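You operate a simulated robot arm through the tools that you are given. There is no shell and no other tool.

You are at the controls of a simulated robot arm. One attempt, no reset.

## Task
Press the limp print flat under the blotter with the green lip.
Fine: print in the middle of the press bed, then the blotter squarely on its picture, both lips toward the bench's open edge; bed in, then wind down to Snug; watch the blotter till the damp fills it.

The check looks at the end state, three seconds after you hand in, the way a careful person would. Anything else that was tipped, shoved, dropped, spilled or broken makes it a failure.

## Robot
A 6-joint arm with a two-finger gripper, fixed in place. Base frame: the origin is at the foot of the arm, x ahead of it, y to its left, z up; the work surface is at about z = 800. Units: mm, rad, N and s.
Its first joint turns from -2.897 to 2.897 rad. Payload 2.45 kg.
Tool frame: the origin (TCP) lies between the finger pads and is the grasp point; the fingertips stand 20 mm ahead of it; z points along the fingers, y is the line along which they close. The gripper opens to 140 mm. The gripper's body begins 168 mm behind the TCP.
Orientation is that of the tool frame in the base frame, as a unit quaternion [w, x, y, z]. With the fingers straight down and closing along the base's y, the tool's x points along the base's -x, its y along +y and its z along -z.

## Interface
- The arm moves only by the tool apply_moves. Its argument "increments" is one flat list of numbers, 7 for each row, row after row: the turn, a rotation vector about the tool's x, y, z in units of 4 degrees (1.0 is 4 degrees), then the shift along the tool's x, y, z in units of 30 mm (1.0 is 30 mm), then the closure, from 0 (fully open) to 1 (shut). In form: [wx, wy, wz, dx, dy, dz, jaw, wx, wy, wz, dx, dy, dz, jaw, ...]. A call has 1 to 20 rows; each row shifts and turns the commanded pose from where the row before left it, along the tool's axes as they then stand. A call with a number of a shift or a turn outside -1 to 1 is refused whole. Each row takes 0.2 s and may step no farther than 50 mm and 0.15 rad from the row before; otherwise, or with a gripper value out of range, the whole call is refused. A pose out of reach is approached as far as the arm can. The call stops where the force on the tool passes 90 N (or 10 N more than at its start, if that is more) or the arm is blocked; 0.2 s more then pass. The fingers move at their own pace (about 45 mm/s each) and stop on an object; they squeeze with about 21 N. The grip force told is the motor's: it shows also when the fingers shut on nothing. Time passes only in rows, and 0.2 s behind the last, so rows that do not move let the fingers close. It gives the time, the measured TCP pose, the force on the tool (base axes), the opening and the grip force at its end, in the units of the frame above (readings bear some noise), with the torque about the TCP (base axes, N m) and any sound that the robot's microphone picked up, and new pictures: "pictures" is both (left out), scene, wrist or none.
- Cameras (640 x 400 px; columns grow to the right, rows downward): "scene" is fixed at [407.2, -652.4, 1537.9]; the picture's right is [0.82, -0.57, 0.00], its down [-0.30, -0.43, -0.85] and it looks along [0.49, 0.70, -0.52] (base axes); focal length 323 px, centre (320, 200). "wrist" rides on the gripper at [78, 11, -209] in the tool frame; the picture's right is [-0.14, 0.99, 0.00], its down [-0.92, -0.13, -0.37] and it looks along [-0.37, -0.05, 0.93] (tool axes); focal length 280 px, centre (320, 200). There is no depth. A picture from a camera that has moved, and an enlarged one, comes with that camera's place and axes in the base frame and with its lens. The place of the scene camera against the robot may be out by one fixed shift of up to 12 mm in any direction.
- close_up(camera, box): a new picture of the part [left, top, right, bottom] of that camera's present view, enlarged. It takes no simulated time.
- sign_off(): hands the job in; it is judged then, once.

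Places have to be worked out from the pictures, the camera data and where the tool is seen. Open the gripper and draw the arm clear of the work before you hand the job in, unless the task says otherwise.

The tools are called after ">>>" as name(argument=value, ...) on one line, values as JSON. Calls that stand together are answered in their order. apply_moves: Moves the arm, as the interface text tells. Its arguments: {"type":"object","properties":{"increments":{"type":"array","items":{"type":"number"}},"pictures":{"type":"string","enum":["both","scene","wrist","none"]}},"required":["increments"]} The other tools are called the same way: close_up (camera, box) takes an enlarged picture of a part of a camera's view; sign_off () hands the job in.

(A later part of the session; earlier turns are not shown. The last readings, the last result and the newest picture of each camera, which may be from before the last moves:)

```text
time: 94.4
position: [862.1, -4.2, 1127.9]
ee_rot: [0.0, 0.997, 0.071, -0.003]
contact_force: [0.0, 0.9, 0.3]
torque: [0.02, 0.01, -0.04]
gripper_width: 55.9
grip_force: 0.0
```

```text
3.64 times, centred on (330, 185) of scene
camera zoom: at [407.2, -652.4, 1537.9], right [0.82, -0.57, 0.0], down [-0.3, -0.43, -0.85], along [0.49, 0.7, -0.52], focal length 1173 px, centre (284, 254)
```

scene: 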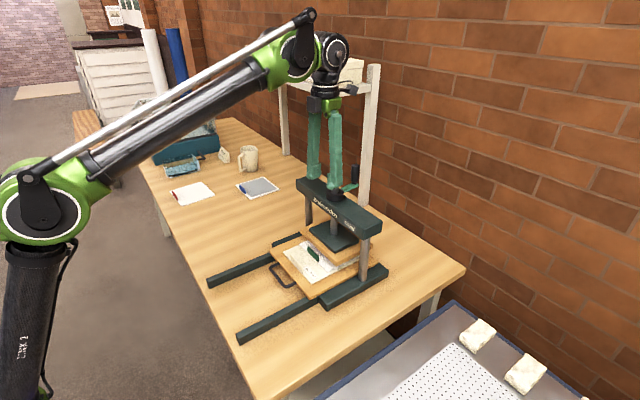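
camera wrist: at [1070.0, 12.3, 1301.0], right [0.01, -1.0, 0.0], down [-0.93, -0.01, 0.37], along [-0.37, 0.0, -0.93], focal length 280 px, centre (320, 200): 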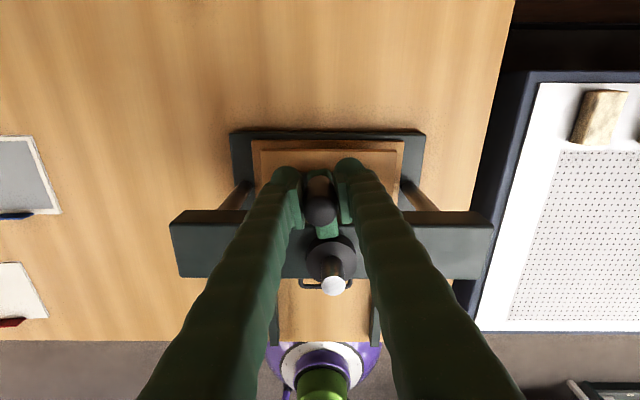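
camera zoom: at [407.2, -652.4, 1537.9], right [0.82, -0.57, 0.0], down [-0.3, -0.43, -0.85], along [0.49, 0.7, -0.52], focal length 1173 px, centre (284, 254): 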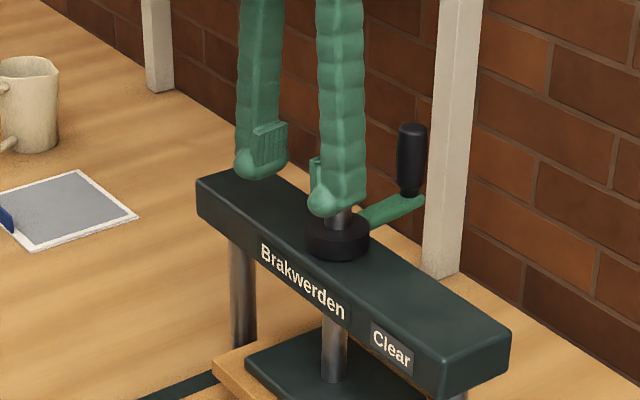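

Knob stands at the far side. I lift 40 mm and turn the tool back 180° in three calls.

>>> apply_moves(increments=[0, 0, 0, -0.3, 0, -0.7, 0.6, 0, 0, 0, -0.3, 0, -0.7, 0.6, 0, 0, -1, 0, 0, 0, 0.6, 0, 0, -1, 0, 0, 0, 0.6, 0, 0, -1, 0, 0, 0, 0.6, 0, 0, -1, 0, 0, 0, 0.6, 0, 0, -1, 0, 0, 0, 0.6, 0, 0, -1, 0, 0, 0, 0.6, 0, 0, -1, 0, 0, 0, 0.6, 0, 0, -1, 0, 0, 0, 0.6, 0, 0, -1, 0, 0, 0, 0.6, 0, 0, -1, 0, 0, 0, 0.6, 0, 0, -1, 0, 0, 0, 0.6, 0, 0, -1, 0, 0, 0, 0.6, 0, 0, -1, 0, 0, 0, 0.6, 0, 0, -1, 0, 0, 0, 0.6, 0, 0, -1, 0, 0, 0, 0.6, 0, 0, -1, 0, 0, 0, 0.6, 0, 0, -1, 0, 0, 0, 0.6, 0, 0, -1, 0, 0, 0, 0.6], pictures="none")

>>> apply_moves(increments=[0, 0, -1, 0, 0, 0, 0.6, 0, 0, -1, 0, 0, 0, 0.6, 0, 0, -1, 0, 0, 0, 0.6, 0, 0, -1, 0, 0, 0, 0.6, 0, 0, -1, 0, 0, 0, 0.6, 0, 0, -1, 0, 0, 0, 0.6, 0, 0, -1, 0, 0, 0, 0.6, 0, 0, -1, 0, 0, 0, 0.6, 0, 0, -1, 0, 0, 0, 0.6, 0, 0, -1, 0, 0, 0, 0.6, 0, 0, -1, 0, 0, 0, 0.6, 0, 0, -1, 0, 0, 0, 0.6, 0, 0, -1, 0, 0, 0, 0.6, 0, 0, -1, 0, 0, 0, 0.6, 0, 0, -1, 0, 0, 0, 0.6, 0, 0, -1, 0, 0, 0, 0.6, 0, 0, -1, 0, 0, 0, 0.6, 0, 0, -1, 0, 0, 0, 0.6, 0, 0, -1, 0, 0, 0, 0.6, 0, 0, -1, 0, 0, 0, 0.6], pictures="none")

>>> apply_moves(increments=[0, 0, -1, 0, 0, 0, 0.6, 0, 0, -1, 0, 0, 0, 0.6, 0, 0, -1, 0, 0, 0, 0.6, 0, 0, -1, 0, 0, 0, 0.6, 0, 0, -1, 0, 0, 0, 0.6, 0, 0, -1, 0, 0, 0, 0.6, 0, 0, -1, 0, 0, 0, 0.6, 0, 0, 0, 0, 0, 0, 0.6])

>>> close_up(camera="scene", box=[270, 150, 400, 300])

>>> close_up(camera="wrist", box=[220, 80, 420, 300])

```text
time: 98.6
position: [846.3, -7.2, 1170.9]
ee_rot: [-0.002, 0.764, 0.645, -0.002]
contact_force: [-0.3, 0.0, 0.7]
torque: [0.01, 0.0, 0.0]
gripper_width: 56.2
grip_force: 0.0
```

```text
time: 102.8
position: [845.7, -6.2, 1168.5]
ee_rot: [-0.003, 0.171, 0.985, -0.001]
contact_force: [0.8, 0.6, 1.4]
torque: [0.01, -0.02, -0.02]
gripper_width: 56.0
grip_force: 0.1
```

```text
time: 104.6
position: [845.1, -5.1, 1170.2]
ee_rot: [-0.003, -0.073, 0.997, 0.0]
contact_force: [0.1, -0.3, -0.3]
torque: [0.01, -0.01, 0.0]
gripper_width: 56.1
grip_force: 0.1
camera wrist: at [767.8, -6.8, 1380.0], right [-0.01, 1.0, 0.0], down [0.93, 0.01, 0.36], along [0.36, 0.0, -0.93], focal length 280 px, centre (320, 200)
```

scene: 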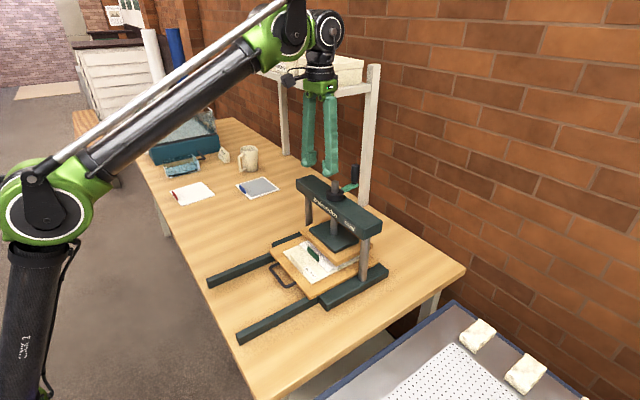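
wrist: 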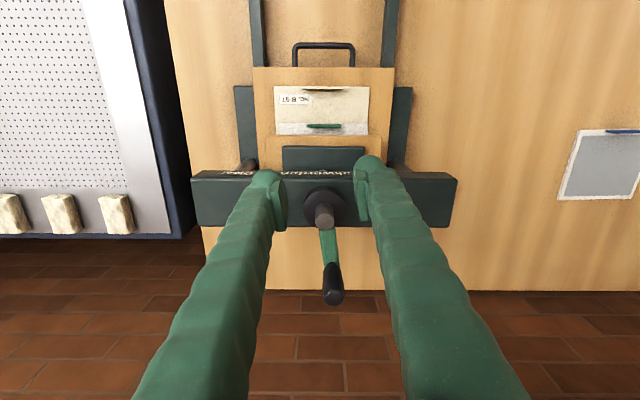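

```text
2.67 times, centred on (335, 225) of scene
camera zoom: at [407.2, -652.4, 1537.9], right [0.82, -0.57, 0.0], down [-0.3, -0.43, -0.85], along [0.49, 0.7, -0.52], focal length 860 px, centre (280, 133)
```

zoom: 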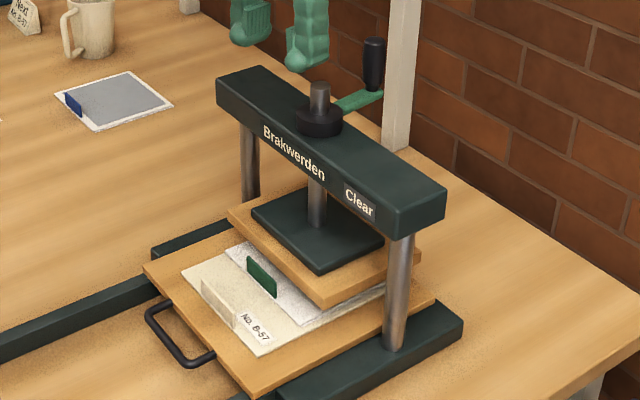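

```text
1.82 times, centred on (320, 190) of wrist
camera zoom: at [767.8, -6.8, 1380.0], right [-0.01, 1.0, 0.0], down [0.93, 0.01, 0.36], along [0.36, 0.0, -0.93], focal length 510 px, centre (320, 218)
```

zoom: 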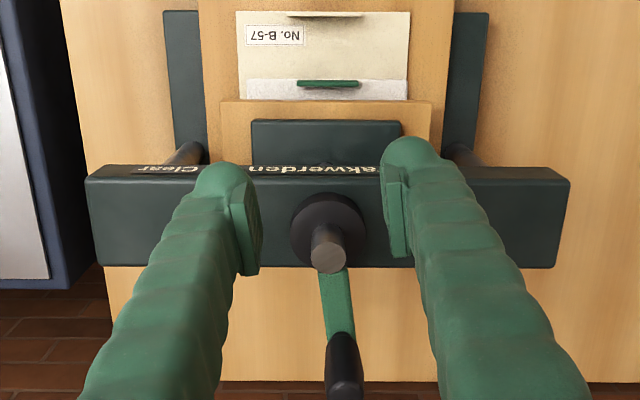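

Knob now near (985,10); hub stays at its height. I open wider and approach from the inner side along a slanted path within reach, straddling the knob.

>>> apply_moves(increments=[0, 0, 0, 0, 0, 0, 0.5, 0, 0, 0, -0.795, -0.033, 0.358, 0.5, 0, 0, 0, -0.795, -0.033, 0.358, 0.5, 0, 0, 0, -0.795, -0.033, 0.358, 0.5, 0, 0, 0, -0.795, -0.033, 0.358, 0.5, 0, 0, 0, 0, 0, 0, 0.5])

>>> close_up(camera="wrist", box=[220, 80, 420, 300])

>>> close_up(camera="scene", box=[290, 110, 410, 220])

```text
time: 106.0
position: [940.5, 5.2, 1127.5]
ee_rot: [-0.003, -0.071, 0.997, 0.0]
contact_force: [0.4, -0.4, 0.7]
torque: [-0.01, -0.03, -0.01]
gripper_width: 70.0
grip_force: 0.0
camera wrist: at [862.9, 3.6, 1337.3], right [-0.01, 1.0, 0.0], down [0.93, 0.01, 0.36], along [0.36, 0.0, -0.93], focal length 280 px, centre (320, 200)
```

scene: 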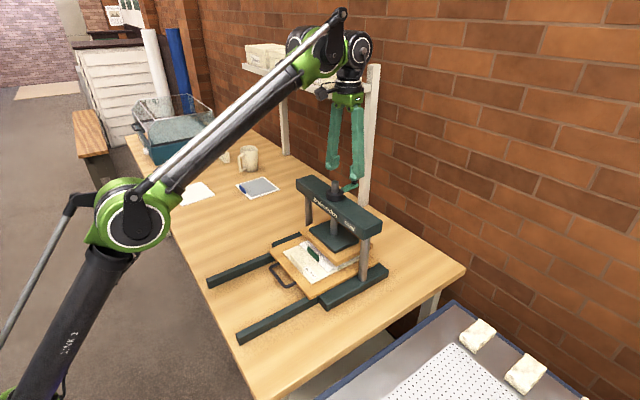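
wrist: 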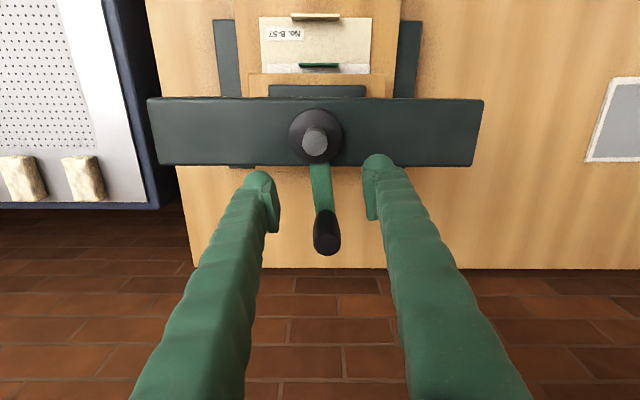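

```text
1.82 times, centred on (320, 190) of wrist
camera zoom: at [862.9, 3.6, 1337.3], right [-0.01, 1.0, 0.0], down [0.93, 0.01, 0.36], along [0.36, 0.0, -0.93], focal length 510 px, centre (320, 218)
```

zoom: 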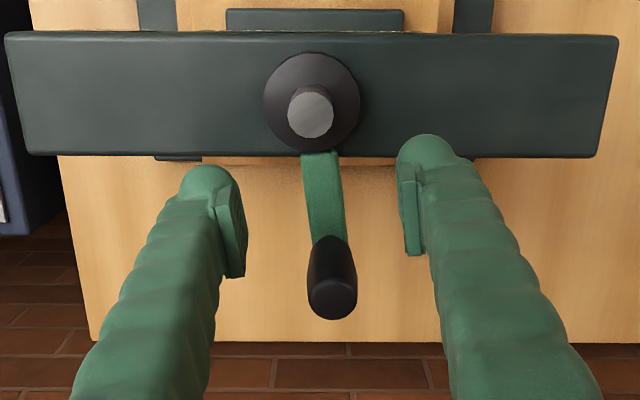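

```text
3.64 times, centred on (350, 165) of scene
camera zoom: at [407.2, -652.4, 1537.9], right [0.82, -0.57, 0.0], down [-0.3, -0.43, -0.85], along [0.49, 0.7, -0.52], focal length 1173 px, centre (211, 327)
```

zoom: 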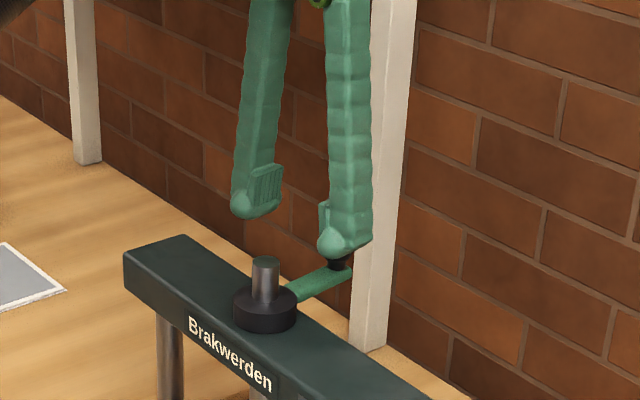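

Knob confirmed at ≈(984,10), between the fingers' lines. I slide down and out to straddle it.

>>> apply_moves(increments=[0, 0, 0, -0.48, -0.017, 0.4, 0.5, 0, 0, 0, -0.48, -0.017, 0.4, 0.5, 0, 0, 0, -0.45, -0.017, 0.4, 0.5, 0, 0, 0, 0, 0, 0, 0.5])

>>> close_up(camera="wrist", box=[220, 80, 420, 300])

>>> close_up(camera="scene", box=[290, 110, 410, 220])

```text
time: 107.0
position: [982.7, 7.4, 1089.9]
ee_rot: [-0.003, -0.071, 0.997, 0.001]
contact_force: [0.2, 0.1, 0.7]
torque: [0.05, 0.01, 0.0]
gripper_width: 69.8
grip_force: 0.0
camera wrist: at [905.4, 7.1, 1300.3], right [-0.01, 1.0, 0.0], down [0.93, 0.01, 0.36], along [0.36, 0.0, -0.93], focal length 280 px, centre (320, 200)
```

scene: 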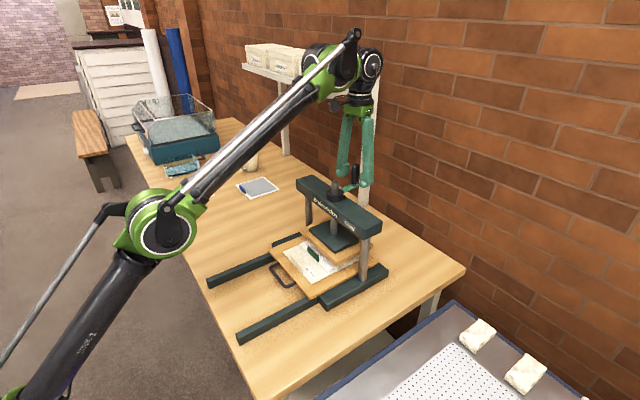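
wrist: 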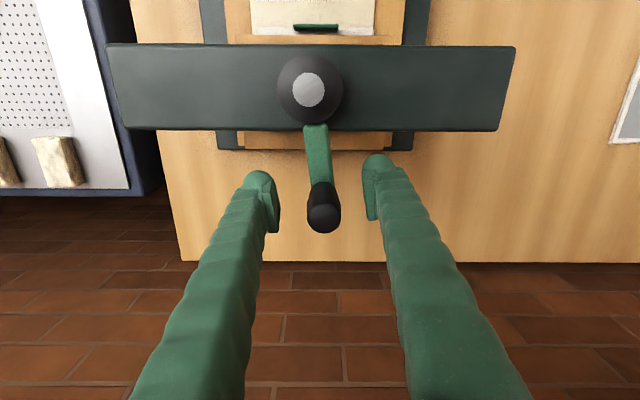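

```text
1.82 times, centred on (320, 190) of wrist
camera zoom: at [905.4, 7.1, 1300.3], right [-0.01, 1.0, 0.0], down [0.93, 0.01, 0.36], along [0.36, 0.0, -0.93], focal length 510 px, centre (320, 218)
```

zoom: 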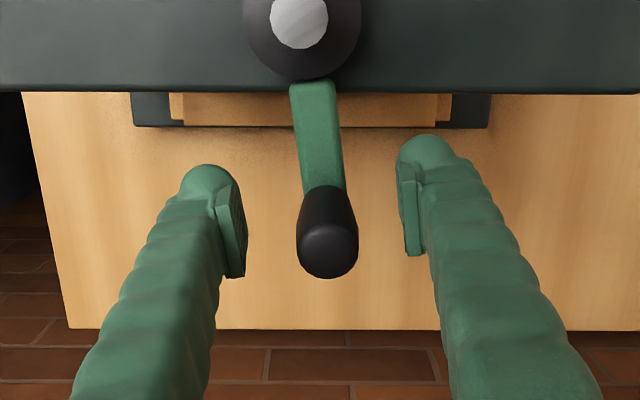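

```text
3.64 times, centred on (350, 165) of scene
camera zoom: at [407.2, -652.4, 1537.9], right [0.82, -0.57, 0.0], down [-0.3, -0.43, -0.85], along [0.49, 0.7, -0.52], focal length 1173 px, centre (211, 327)
```

zoom: 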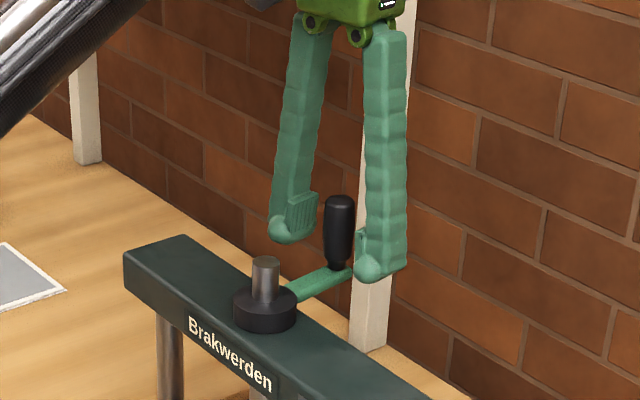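

The knob is centred between the pads. I close and continue winding clockwise with the tool turning along.

>>> apply_moves(increments=[0, 0, 0, 0, 0.05, 0, 0.7, 0, 0, 0, 0, 0, 0, 0.9, 0, 0, 0, 0, 0, 0, 1, 0, 0, 0, 0, 0, 0, 1, 0, 0, 0, 0, 0, 0, 1, 0, 0, 1, 0.007, -0.193, 0, 1, 0, 0, 1, 0.007, -0.193, 0, 1, 0, 0, 1, 0.007, -0.193, 0, 1, 0, 0, 1, 0.007, -0.193, 0, 1, 0, 0, 1, 0.007, -0.193, 0, 1, 0, 0, 1, 0.007, -0.193, 0, 1, 0, 0, 1, 0.007, -0.193, 0, 1, 0, 0, 0, 0, 0, 0, 1])

>>> close_up(camera="scene", box=[270, 150, 400, 300])

```text
time: 109.8
position: [977.0, -31.5, 1090.6]
ee_rot: [-0.003, 0.172, 0.985, 0.0]
contact_force: [-4.1, 3.3, 6.5]
torque: [0.06, 0.02, 0.02]
gripper_width: 24.2
grip_force: 44.8
camera wrist: at [908.5, 5.7, 1300.5], right [0.47, 0.89, 0.0], down [0.82, -0.43, 0.36], along [0.32, -0.17, -0.93], focal length 280 px, centre (320, 200)
```

scene: 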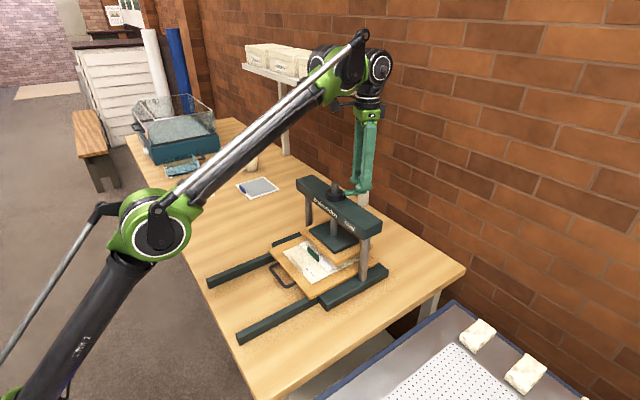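
wrist: 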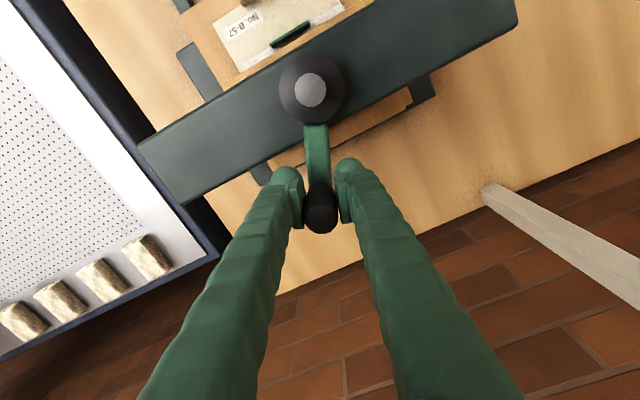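

```text
2.67 times, centred on (335, 225) of scene
camera zoom: at [407.2, -652.4, 1537.9], right [0.82, -0.57, 0.0], down [-0.3, -0.43, -0.85], along [0.49, 0.7, -0.52], focal length 860 px, centre (280, 133)
```

zoom: 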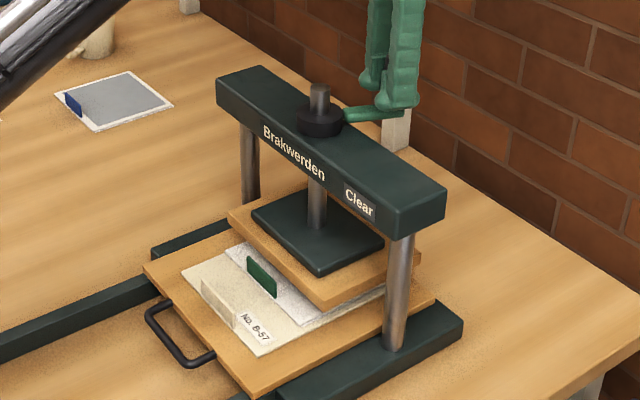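

Winding works; platen has sunk roughly half its gap. I continue in shorter steps and check the label each time.

>>> apply_moves(increments=[0, 0, 1, 0.007, -0.193, 0, 1, 0, 0, 1, 0.007, -0.193, 0, 1, 0, 0, 1, 0.007, -0.193, 0, 1, 0, 0, 1, 0.007, -0.193, 0, 1, 0, 0, 1, 0.007, -0.193, 0, 1, 0, 0, 1, 0.007, -0.193, 0, 1, 0, 0, 1, 0.007, -0.193, 0, 1, 0, 0, 1, 0.007, -0.193, 0, 1, 0, 0, 1, 0.007, -0.193, 0, 1, 0, 0, 1, 0.007, -0.193, 0, 1, 0, 0, 1, 0.007, -0.193, 0, 1, 0, 0, 1, 0.007, -0.193, 0, 1, 0, 0, 0, 0, 0, 0, 1], pictures="scene")

>>> close_up(camera="scene", box=[270, 150, 400, 300])

```text
time: 112.6
position: [930.1, -77.1, 1091.6]
ee_rot: [-0.003, 0.558, 0.83, -0.002]
contact_force: [-7.5, 33.5, 2.7]
torque: [0.33, 0.1, 0.01]
gripper_width: 24.2
grip_force: 45.4
```

scene: 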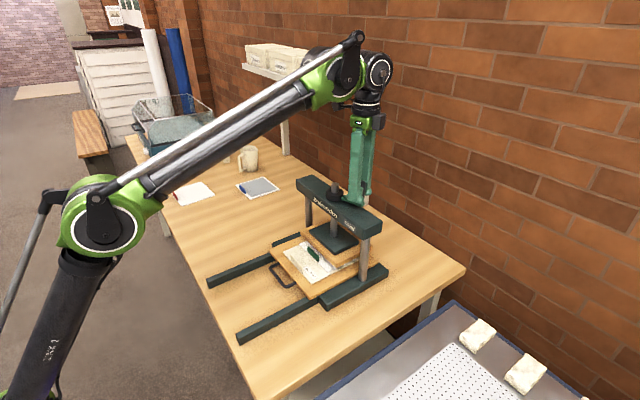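

```text
2.67 times, centred on (335, 225) of scene
camera zoom: at [407.2, -652.4, 1537.9], right [0.82, -0.57, 0.0], down [-0.3, -0.43, -0.85], along [0.49, 0.7, -0.52], focal length 860 px, centre (280, 133)
```

zoom: 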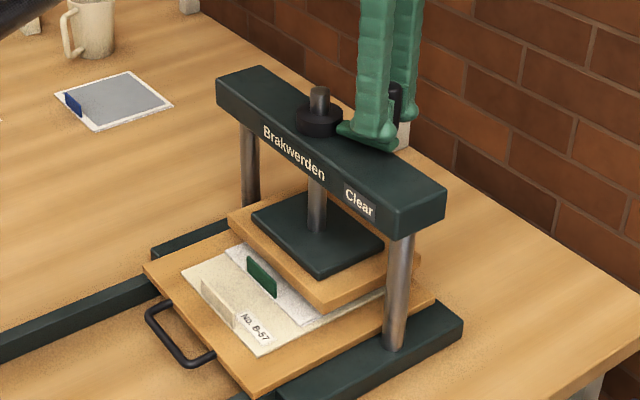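

Still "Clear" with a small gap under the platen. I continue 48° more.

>>> apply_moves(increments=[0, 0, 1, 0.007, -0.193, 0, 1, 0, 0, 1, 0.007, -0.193, 0, 1, 0, 0, 1, 0.007, -0.193, 0, 1, 0, 0, 1, 0.007, -0.193, 0, 1, 0, 0, 1, 0.007, -0.193, 0, 1, 0, 0, 1, 0.007, -0.193, 0, 1, 0, 0, 1, 0.007, -0.193, 0, 1, 0, 0, 1, 0.007, -0.193, 0, 1, 0, 0, 1, 0.007, -0.193, 0, 1, 0, 0, 1, 0.007, -0.193, 0, 1, 0, 0, 1, 0.007, -0.193, 0, 1, 0, 0, 1, 0.007, -0.193, 0, 1, 0, 0, 0, 0, 0, 0, 1], pictures="scene")

>>> close_up(camera="scene", box=[270, 150, 400, 300])

```text
time: 115.4
position: [865.2, -76.9, 1090.3]
ee_rot: [-0.001, 0.847, 0.531, -0.002]
contact_force: [17.6, 25.9, 6.2]
torque: [0.27, -0.28, -0.01]
gripper_width: 24.1
grip_force: 45.0
```

scene: 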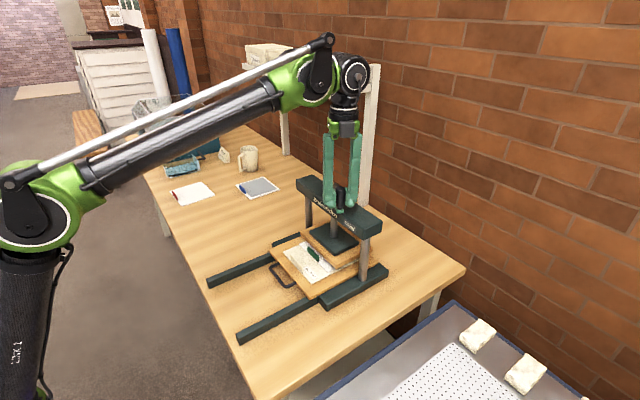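

```text
2.67 times, centred on (335, 225) of scene
camera zoom: at [407.2, -652.4, 1537.9], right [0.82, -0.57, 0.0], down [-0.3, -0.43, -0.85], along [0.49, 0.7, -0.52], focal length 860 px, centre (280, 133)
```

zoom: 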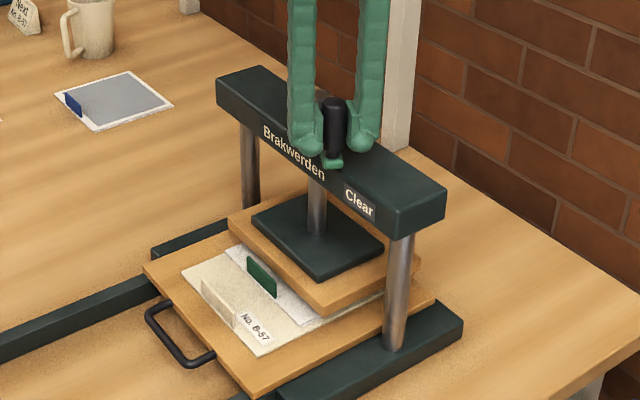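

Still "Clear". I continue 52° to near the wrist limit (knob back to the front side).

>>> apply_moves(increments=[0, 0, 1, 0.007, -0.193, 0, 1, 0, 0, 1, 0.007, -0.193, 0, 1, 0, 0, 1, 0.007, -0.193, 0, 1, 0, 0, 1, 0.007, -0.193, 0, 1, 0, 0, 1, 0.007, -0.193, 0, 1, 0, 0, 1, 0.007, -0.193, 0, 1, 0, 0, 1, 0.007, -0.193, 0, 1, 0, 0, 1, 0.007, -0.193, 0, 1, 0, 0, 1, 0.007, -0.193, 0, 1, 0, 0, 1, 0.007, -0.193, 0, 1, 0, 0, 1, 0.007, -0.193, 0, 1, 0, 0, 1, 0.007, -0.193, 0, 1, 0, 0, 1, 0.007, -0.193, 0, 1, 0, 0, 0, 0, 0, 0, 1], pictures="scene")

>>> close_up(camera="scene", box=[270, 150, 400, 300])

>>> close_up(camera="wrist", box=[200, 60, 440, 300])

```text
time: 118.4
position: [819.7, -20.2, 1090.3]
ee_rot: [0.0, 0.994, 0.107, -0.003]
contact_force: [21.8, 1.6, 1.9]
torque: [0.01, -0.22, -0.02]
gripper_width: 24.1
grip_force: 45.0
```

scene: 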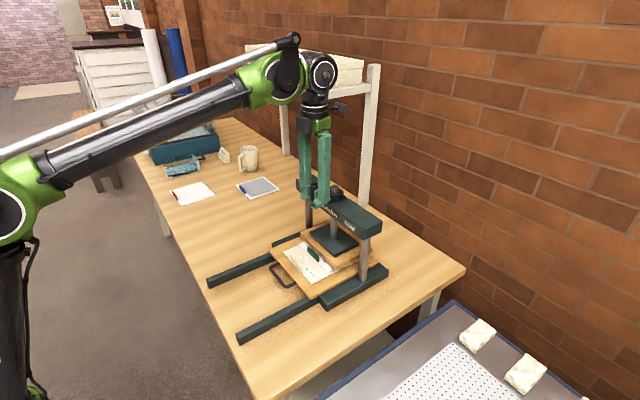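

```text
2.67 times, centred on (335, 225) of scene
camera zoom: at [407.2, -652.4, 1537.9], right [0.82, -0.57, 0.0], down [-0.3, -0.43, -0.85], along [0.49, 0.7, -0.52], focal length 860 px, centre (280, 133)
```

zoom: 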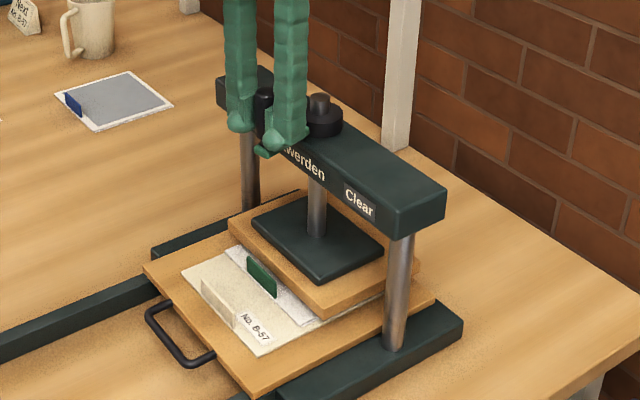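

```text
1.67 times, centred on (320, 180) of wrist
camera zoom: at [899.8, -14.6, 1299.7], right [0.07, -1.0, 0.0], down [-0.92, -0.07, 0.37], along [-0.37, -0.03, -0.93], focal length 467 px, centre (320, 233)
```

zoom: 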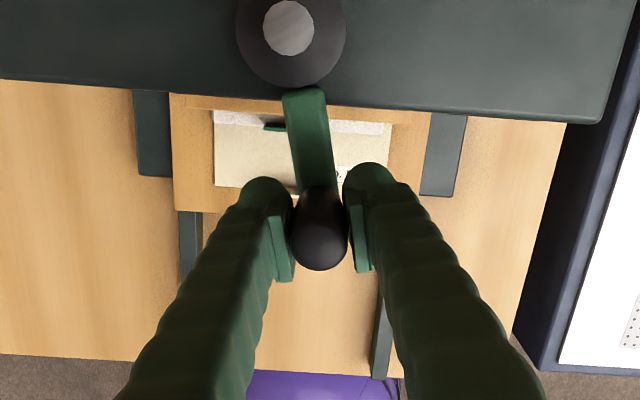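

About 348° turned, label still "Clear", platen close to the blotter. The wrist is near its limit, so I push the knob another 24° without turning the tool.

>>> apply_moves(increments=[0, 0, 0, 0.007, -0.191, 0, 1, 0, 0, 0, 0.02, -0.19, 0, 1, 0, 0, 0, 0.033, -0.188, 0, 1, 0, 0, 0, 0.046, -0.185, 0, 1, 0, 0, 0, 0.059, -0.181, 0, 1, 0, 0, 0, 0.072, -0.177, 0, 1, 0, 0, 0, 0, 0, 0, 1], pictures="scene")

>>> close_up(camera="scene", box=[270, 150, 400, 300])

```text
time: 120.0
position: [819.6, 14.3, 1093.0]
ee_rot: [0.0, 0.994, 0.106, -0.004]
contact_force: [-6.1, -3.6, -32.3]
torque: [-0.07, 0.26, -0.02]
gripper_width: 23.9
grip_force: 45.0
```

scene: 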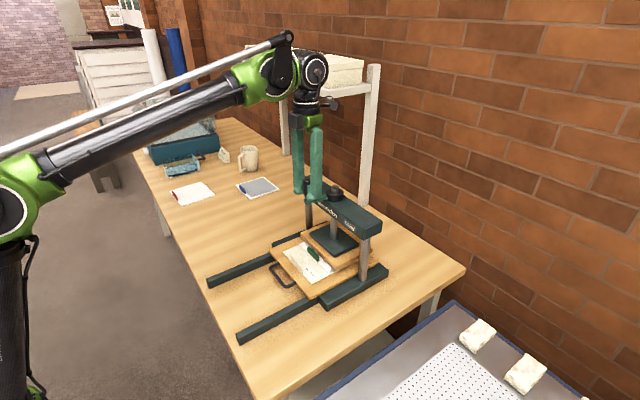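

```text
2.67 times, centred on (335, 225) of scene
camera zoom: at [407.2, -652.4, 1537.9], right [0.82, -0.57, 0.0], down [-0.3, -0.43, -0.85], along [0.49, 0.7, -0.52], focal length 860 px, centre (280, 133)
```

zoom: 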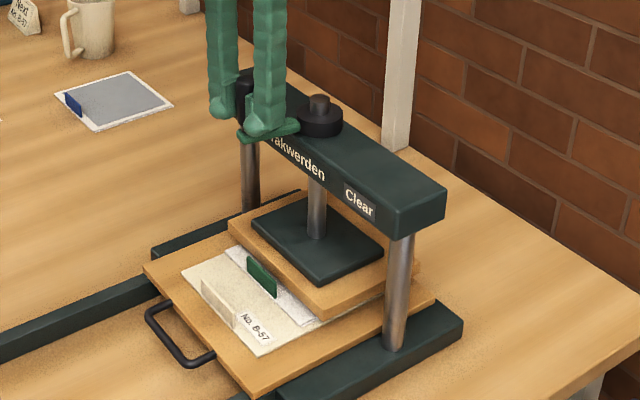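

>>> close_up(camera="scene", box=[300, 220, 390, 290])

>>> close_up(camera="scene", box=[305, 175, 375, 225])

```text
5.71 times, centred on (345, 255) of scene
camera zoom: at [407.2, -652.4, 1537.9], right [0.82, -0.57, 0.0], down [-0.3, -0.43, -0.85], along [0.49, 0.7, -0.52], focal length 1843 px, centre (177, -114)
```

zoom: 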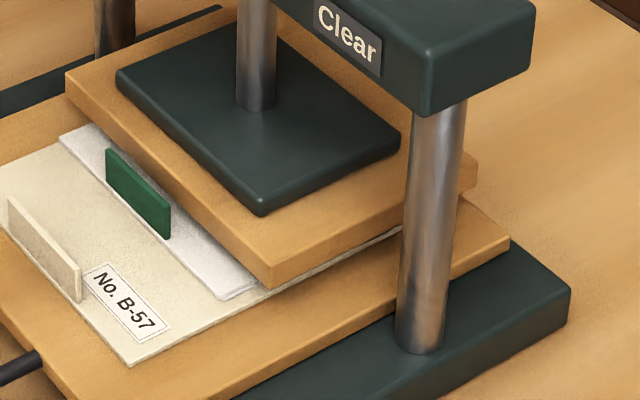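

```text
8.00 times, centred on (340, 200) of scene
camera zoom: at [407.2, -652.4, 1537.9], right [0.82, -0.57, 0.0], down [-0.3, -0.43, -0.85], along [0.49, 0.7, -0.52], focal length 2581 px, centre (160, 200)
```

zoom: 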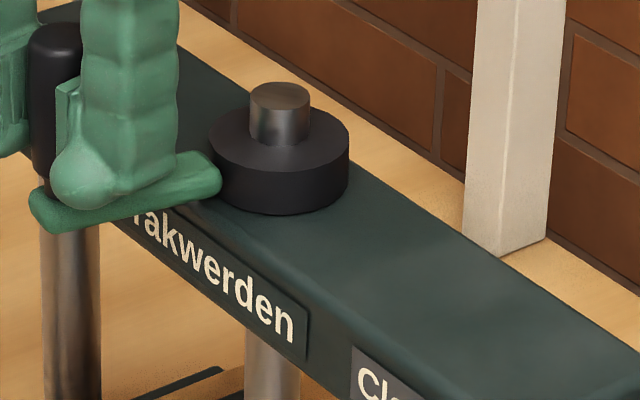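

The platen is only a few mm above the blotter. I continue 16° in the same manner and re-read the label.

>>> apply_moves(increments=[0, 0, 0, 0.084, -0.172, 0, 1, 0, 0, 0, 0.095, -0.165, 0, 1, 0, 0, 0, 0.107, -0.158, 0, 1, 0, 0, 0, 0.118, -0.15, 0, 1, 0, 0, 0, 0, 0, 0, 1], pictures="none")

>>> close_up(camera="scene", box=[270, 150, 400, 300])

>>> close_up(camera="scene", box=[300, 220, 390, 290])

```text
time: 121.2
position: [826.9, 37.4, 1091.8]
ee_rot: [-0.001, 0.994, 0.107, -0.003]
contact_force: [-22.4, 9.8, -25.4]
torque: [-0.04, 0.54, 0.05]
gripper_width: 24.1
grip_force: 45.1
```

```text
2.67 times, centred on (335, 225) of scene
camera zoom: at [407.2, -652.4, 1537.9], right [0.82, -0.57, 0.0], down [-0.3, -0.43, -0.85], along [0.49, 0.7, -0.52], focal length 860 px, centre (280, 133)
```

zoom: 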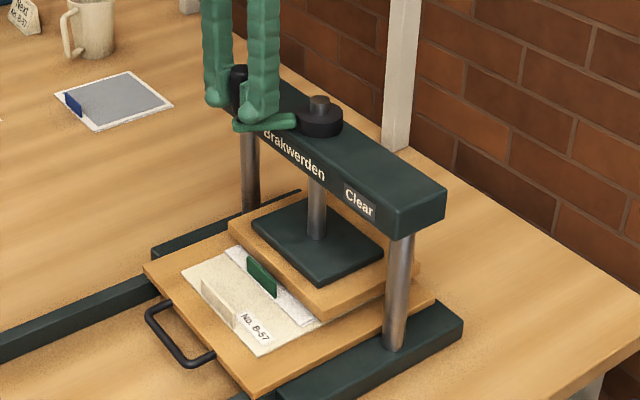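

```text
5.71 times, centred on (345, 255) of scene
camera zoom: at [407.2, -652.4, 1537.9], right [0.82, -0.57, 0.0], down [-0.3, -0.43, -0.85], along [0.49, 0.7, -0.52], focal length 1843 px, centre (177, -114)
```

zoom: 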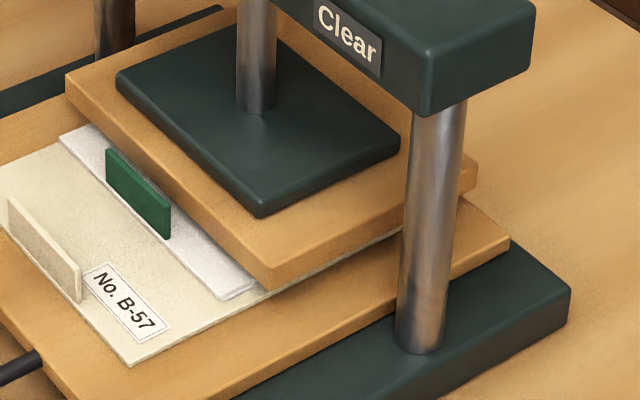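

The crank is at about 152°; I release, lift, and turn the tool back 140° for a fresh grip aligned to the crank.

>>> apply_moves(increments=[0, 0, 0, 0, 0, 0, 0.8, 0, 0, 0, 0, 0, 0, 0.5, 0, 0, 0, 0, 0, 0, 0.5, 0, 0, 0, 0, 0, -0.8, 0.5, 0, 0, 0, 0, 0, -0.9, 0.5, 0, 0, 0, 0, 0, -0.9, 0.5, 0, 0, -1, 0, 0, 0, 0.5, 0, 0, -1, 0, 0, 0, 0.5, 0, 0, -1, 0, 0, 0, 0.5, 0, 0, -1, 0, 0, 0, 0.5, 0, 0, -1, 0, 0, 0, 0.5, 0, 0, -1, 0, 0, 0, 0.5, 0, 0, -1, 0, 0, 0, 0.5, 0, 0, -1, 0, 0, 0, 0.5, 0, 0, -1, 0, 0, 0, 0.5, 0, 0, -1, 0, 0, 0, 0.5, 0, 0, -1, 0, 0, 0, 0.5, 0, 0, -1, 0, 0, 0, 0.5, 0, 0, -1, 0, 0, 0, 0.5], pictures="none")

>>> apply_moves(increments=[0, 0, -1, 0, 0, 0, 0.5, 0, 0, -1, 0, 0, 0, 0.5, 0, 0, -1, 0, 0, 0, 0.5, 0, 0, -1, 0, 0, 0, 0.5, 0, 0, -1, 0, 0, 0, 0.5, 0, 0, -1, 0, 0, 0, 0.5, 0, 0, -1, 0, 0, 0, 0.5, 0, 0, -1, 0, 0, 0, 0.5, 0, 0, -1, 0, 0, 0, 0.5, 0, 0, -1, 0, 0, 0, 0.5, 0, 0, -1, 0, 0, 0, 0.5, 0, 0, -1, 0, 0, 0, 0.5, 0, 0, -1, 0, 0, 0, 0.5, 0, 0, -1, 0, 0, 0, 0.5, 0, 0, -1, 0, 0, 0, 0.5, 0, 0, -1, 0, 0, 0, 0.5, 0, 0, -1, 0, 0, 0, 0.5, 0, 0, -1, 0, 0, 0, 0.5, 0, 0, -1, 0, 0, 0, 0.5, 0, 0, -1, 0, 0, 0, 0.5], pictures="none")

>>> apply_moves(increments=[0, 0, -1, 0, 0, 0, 0.5, 0, 0, -1, 0, 0, 0, 0.5, 0, 0, 0, 0, 0, 0, 0.5])

>>> close_up(camera="wrist", box=[200, 60, 440, 300])

>>> close_up(camera="scene", box=[270, 130, 390, 240])

```text
time: 125.2
position: [827.8, 35.5, 1169.2]
ee_rot: [-0.002, 0.847, 0.532, -0.002]
contact_force: [-0.6, 1.6, 0.6]
torque: [0.02, 0.0, -0.02]
gripper_width: 70.2
grip_force: 0.1
```

```text
time: 129.4
position: [827.1, 35.1, 1169.5]
ee_rot: [-0.002, 0.307, 0.952, 0.0]
contact_force: [0.4, 0.5, 0.3]
torque: [0.03, 0.01, 0.03]
gripper_width: 69.9
grip_force: 0.1
```

```text
time: 130.2
position: [827.0, 35.7, 1168.1]
ee_rot: [-0.003, 0.24, 0.971, 0.0]
contact_force: [-0.7, 0.2, 0.2]
torque: [-0.02, -0.04, 0.0]
gripper_width: 70.1
grip_force: 0.1
camera wrist: at [764.1, 81.4, 1379.4], right [0.58, 0.81, 0.0], down [0.76, -0.54, 0.36], along [0.29, -0.21, -0.93], focal length 280 px, centre (320, 200)
```

scene: 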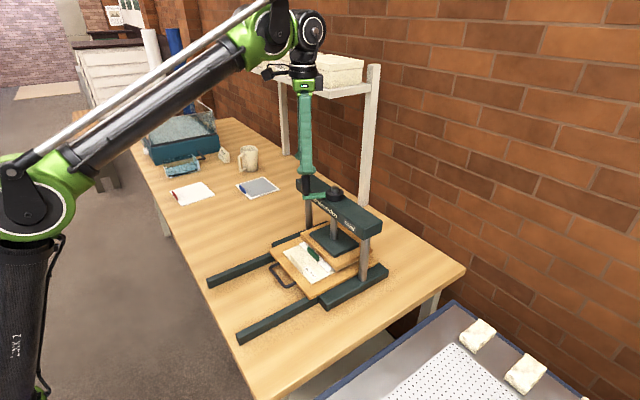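
wrist: 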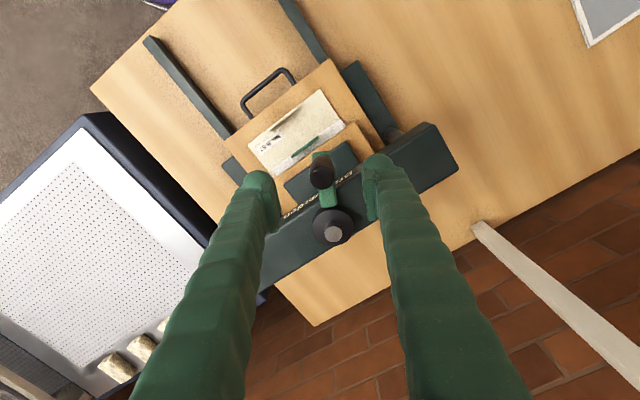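

```text
1.67 times, centred on (320, 180) of wrist
camera zoom: at [764.1, 81.4, 1379.4], right [0.58, 0.81, 0.0], down [0.76, -0.54, 0.36], along [0.29, -0.21, -0.93], focal length 467 px, centre (320, 233)
```

zoom: 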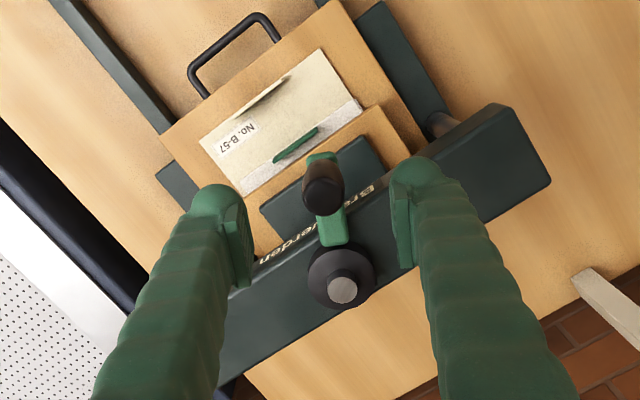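

```text
3.64 times, centred on (330, 185) of scene
camera zoom: at [407.2, -652.4, 1537.9], right [0.82, -0.57, 0.0], down [-0.3, -0.43, -0.85], along [0.49, 0.7, -0.52], focal length 1173 px, centre (284, 254)
```

zoom: 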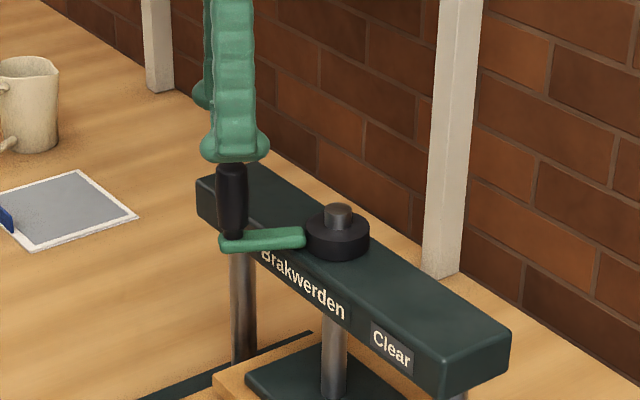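

Knob lies centred between the fingers. I descend 76 mm, close, and wind on 16° while watching the label.

>>> apply_moves(increments=[0, 0, 0, 0, 0, 0.85, 0.5, 0, 0, 0, 0, 0, 0.85, 0.5, 0, 0, 0, 0, 0, 0.85, 0.5, 0, 0, 0, 0, 0, 0, 0.8, 0, 0, 0, 0, 0, 0, 1, 0, 0, 0, 0, 0, 0, 1, 0, 0, 0, 0, 0, 0, 1, 0, 0, 1, -0.007, 0.195, 0, 1, 0, 0, 1, -0.007, 0.195, 0, 1, 0, 0, 1, -0.007, 0.195, 0, 1, 0, 0, 1, -0.007, 0.195, 0, 1, 0, 0, 0, 0, 0, 0, 1])

>>> close_up(camera="scene", box=[300, 220, 390, 290])

>>> close_up(camera="scene", box=[270, 140, 390, 250])

```text
time: 132.8
position: [839.5, 57.0, 1092.8]
ee_rot: [-0.002, 0.373, 0.928, -0.001]
contact_force: [-12.5, 10.0, -21.5]
torque: [0.23, 0.32, 0.01]
gripper_width: 24.4
grip_force: 45.1
camera wrist: at [792.3, 117.8, 1302.9], right [0.78, 0.62, 0.0], down [0.58, -0.73, 0.36], along [0.22, -0.29, -0.93], focal length 280 px, centre (320, 200)
```

scene: 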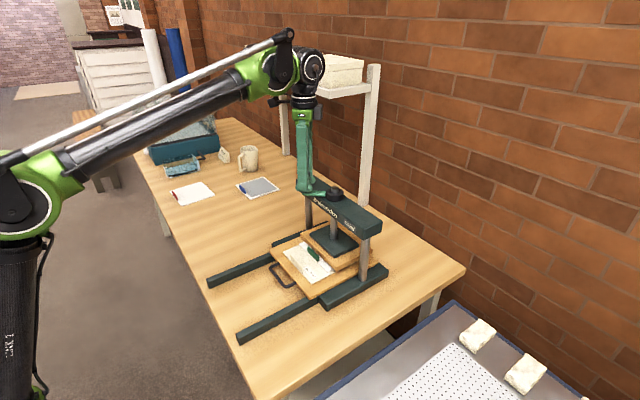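
wrist: 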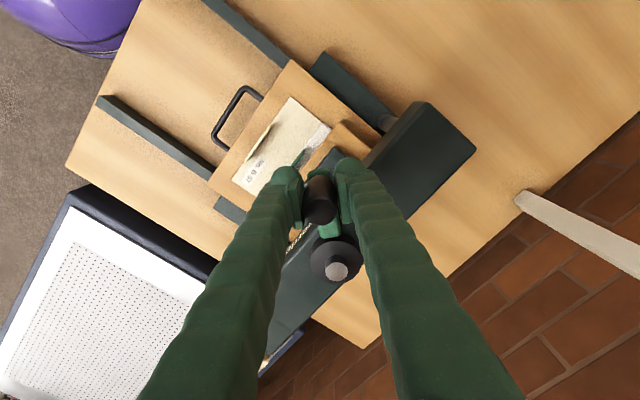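

```text
5.71 times, centred on (345, 255) of scene
camera zoom: at [407.2, -652.4, 1537.9], right [0.82, -0.57, 0.0], down [-0.3, -0.43, -0.85], along [0.49, 0.7, -0.52], focal length 1843 px, centre (177, -114)
```

zoom: 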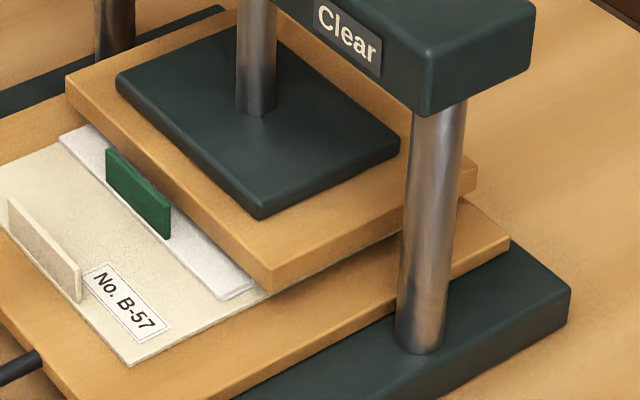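

```text
3.64 times, centred on (330, 195) of scene
camera zoom: at [407.2, -652.4, 1537.9], right [0.82, -0.57, 0.0], down [-0.3, -0.43, -0.85], along [0.49, 0.7, -0.52], focal length 1173 px, centre (284, 218)
```

zoom: 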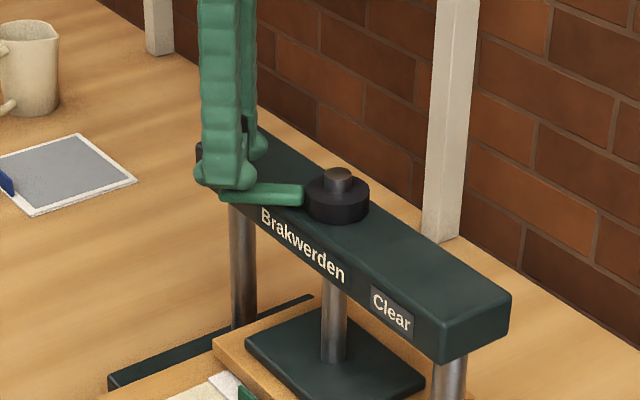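

Still "Clear". I continue 20° at a time.

>>> apply_moves(increments=[0, 0, 1, -0.007, 0.195, 0, 1, 0, 0, 1, -0.007, 0.195, 0, 1, 0, 0, 1, -0.007, 0.195, 0, 1, 0, 0, 1, -0.007, 0.195, 0, 1, 0, 0, 1, -0.007, 0.195, 0, 1, 0, 0, 0, 0, 0, 0, 1], pictures="none")

>>> close_up(camera="scene", box=[300, 220, 390, 290])

```text
time: 134.2
position: [864.3, 72.8, 1091.7]
ee_rot: [-0.002, 0.528, 0.849, 0.0]
contact_force: [-11.1, 20.5, -2.0]
torque: [0.31, 0.16, 0.02]
gripper_width: 24.1
grip_force: 44.7
```

```text
5.71 times, centred on (345, 255) of scene
camera zoom: at [407.2, -652.4, 1537.9], right [0.82, -0.57, 0.0], down [-0.3, -0.43, -0.85], along [0.49, 0.7, -0.52], focal length 1843 px, centre (177, -114)
```

zoom: 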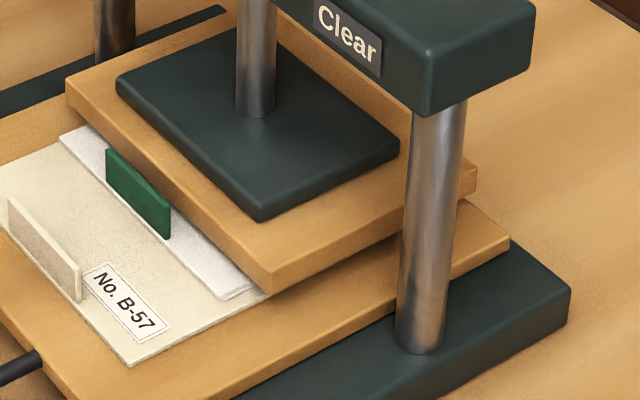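

Still "Clear"; nearly touching. Another 20°.

>>> apply_moves(increments=[0, 0, 1, -0.007, 0.195, 0, 1, 0, 0, 1, -0.007, 0.195, 0, 1, 0, 0, 1, -0.007, 0.195, 0, 1, 0, 0, 1, -0.007, 0.195, 0, 1, 0, 0, 1, -0.007, 0.195, 0, 1, 0, 0, 0, 0, 0, 0, 1], pictures="none")

>>> close_up(camera="scene", box=[300, 220, 390, 290])

```text
time: 135.6
position: [892.2, 83.0, 1092.7]
ee_rot: [-0.001, 0.668, 0.744, -0.002]
contact_force: [-3.7, 28.1, 11.1]
torque: [0.37, 0.09, 0.01]
gripper_width: 24.0
grip_force: 44.8
```

```text
5.71 times, centred on (345, 255) of scene
camera zoom: at [407.2, -652.4, 1537.9], right [0.82, -0.57, 0.0], down [-0.3, -0.43, -0.85], along [0.49, 0.7, -0.52], focal length 1843 px, centre (177, -114)
```

zoom: 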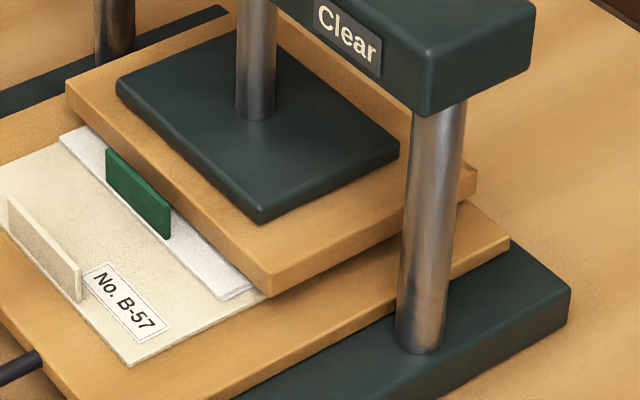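

Still "Clear". Continuing 20° more.

>>> apply_moves(increments=[0, 0, 1, -0.007, 0.195, 0, 1, 0, 0, 1, -0.007, 0.195, 0, 1, 0, 0, 1, -0.007, 0.195, 0, 1, 0, 0, 1, -0.007, 0.195, 0, 1, 0, 0, 1, -0.007, 0.195, 0, 1, 0, 0, 0, 0, 0, 0, 1], pictures="none")

>>> close_up(camera="scene", box=[300, 220, 390, 290])

```text
time: 137.0
position: [921.4, 79.4, 1091.8]
ee_rot: [-0.002, 0.787, 0.617, -0.002]
contact_force: [4.8, 31.5, 9.6]
torque: [0.38, -0.07, -0.02]
gripper_width: 24.1
grip_force: 45.0
```

```text
5.71 times, centred on (345, 255) of scene
camera zoom: at [407.2, -652.4, 1537.9], right [0.82, -0.57, 0.0], down [-0.3, -0.43, -0.85], along [0.49, 0.7, -0.52], focal length 1843 px, centre (177, -114)
```

zoom: 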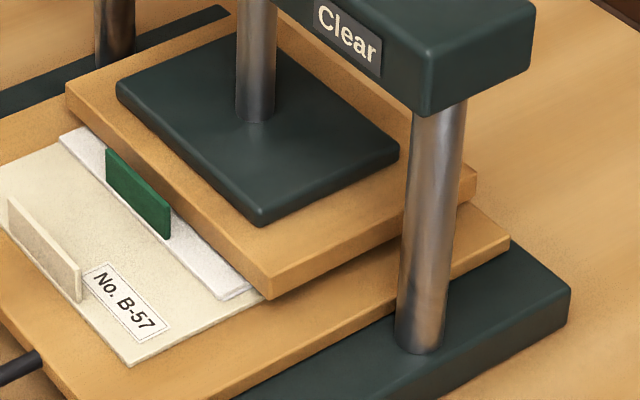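

Still lowering, still "Clear". Another 20°.

>>> apply_moves(increments=[0, 0, 1, 0, 0.2, 0, 1, 0, 0, 1, 0, 0.2, 0, 1, 0, 0, 1, 0, 0.2, 0, 1, 0, 0, 1, -0.007, 0.2, 0, 1, 0, 0, 1, -0.007, 0.2, 0, 1, 0, 0, 0, 0, 0, 0, 1], pictures="none")

>>> close_up(camera="scene", box=[300, 220, 390, 290])

```text
time: 138.4
position: [949.4, 67.4, 1093.1]
ee_rot: [-0.001, 0.882, 0.472, -0.003]
contact_force: [15.5, 25.9, 16.1]
torque: [0.32, -0.24, 0.02]
gripper_width: 24.0
grip_force: 45.4
```

```text
5.71 times, centred on (345, 255) of scene
camera zoom: at [407.2, -652.4, 1537.9], right [0.82, -0.57, 0.0], down [-0.3, -0.43, -0.85], along [0.49, 0.7, -0.52], focal length 1843 px, centre (177, -114)
```

zoom: 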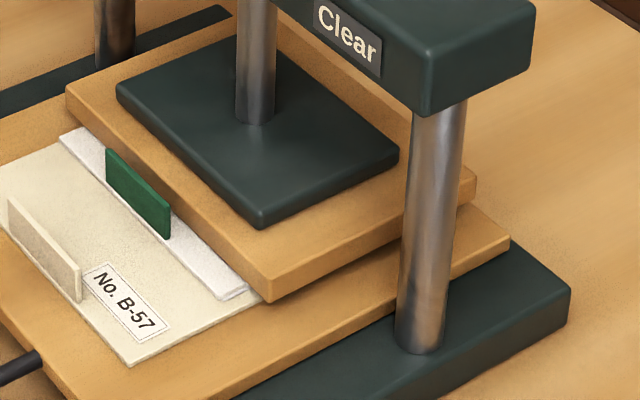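

Still "Clear"; about 1 mm per 20°. Another 24°.

>>> apply_moves(increments=[0, 0, 1, 0, 0.197, 0, 1, 0, 0, 1, -0.003, 0.197, 0, 1, 0, 0, 1, -0.003, 0.197, 0, 1, 0, 0, 1, -0.007, 0.197, 0, 1, 0, 0, 1, -0.007, 0.197, 0, 1, 0, 0, 1, -0.007, 0.197, 0, 1, 0, 0, 0, 0, 0, 0, 1], pictures="none")

>>> close_up(camera="scene", box=[300, 220, 390, 290])

```text
time: 140.0
position: [972.8, 43.6, 1091.1]
ee_rot: [0.0, 0.961, 0.278, -0.003]
contact_force: [18.0, 14.6, 21.4]
torque: [0.15, -0.2, 0.01]
gripper_width: 24.3
grip_force: 44.9
```

```text
5.71 times, centred on (345, 255) of scene
camera zoom: at [407.2, -652.4, 1537.9], right [0.82, -0.57, 0.0], down [-0.3, -0.43, -0.85], along [0.49, 0.7, -0.52], focal length 1843 px, centre (177, -114)
```

zoom: 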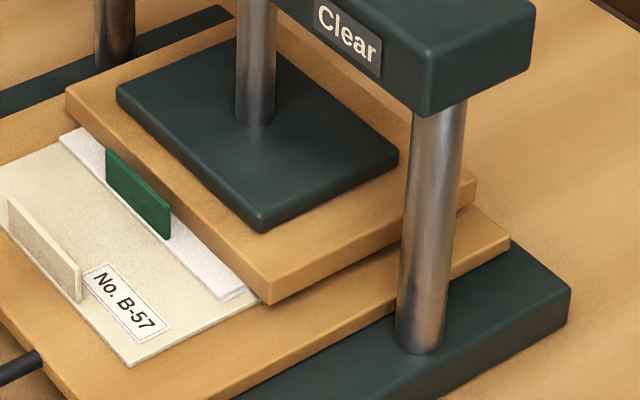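

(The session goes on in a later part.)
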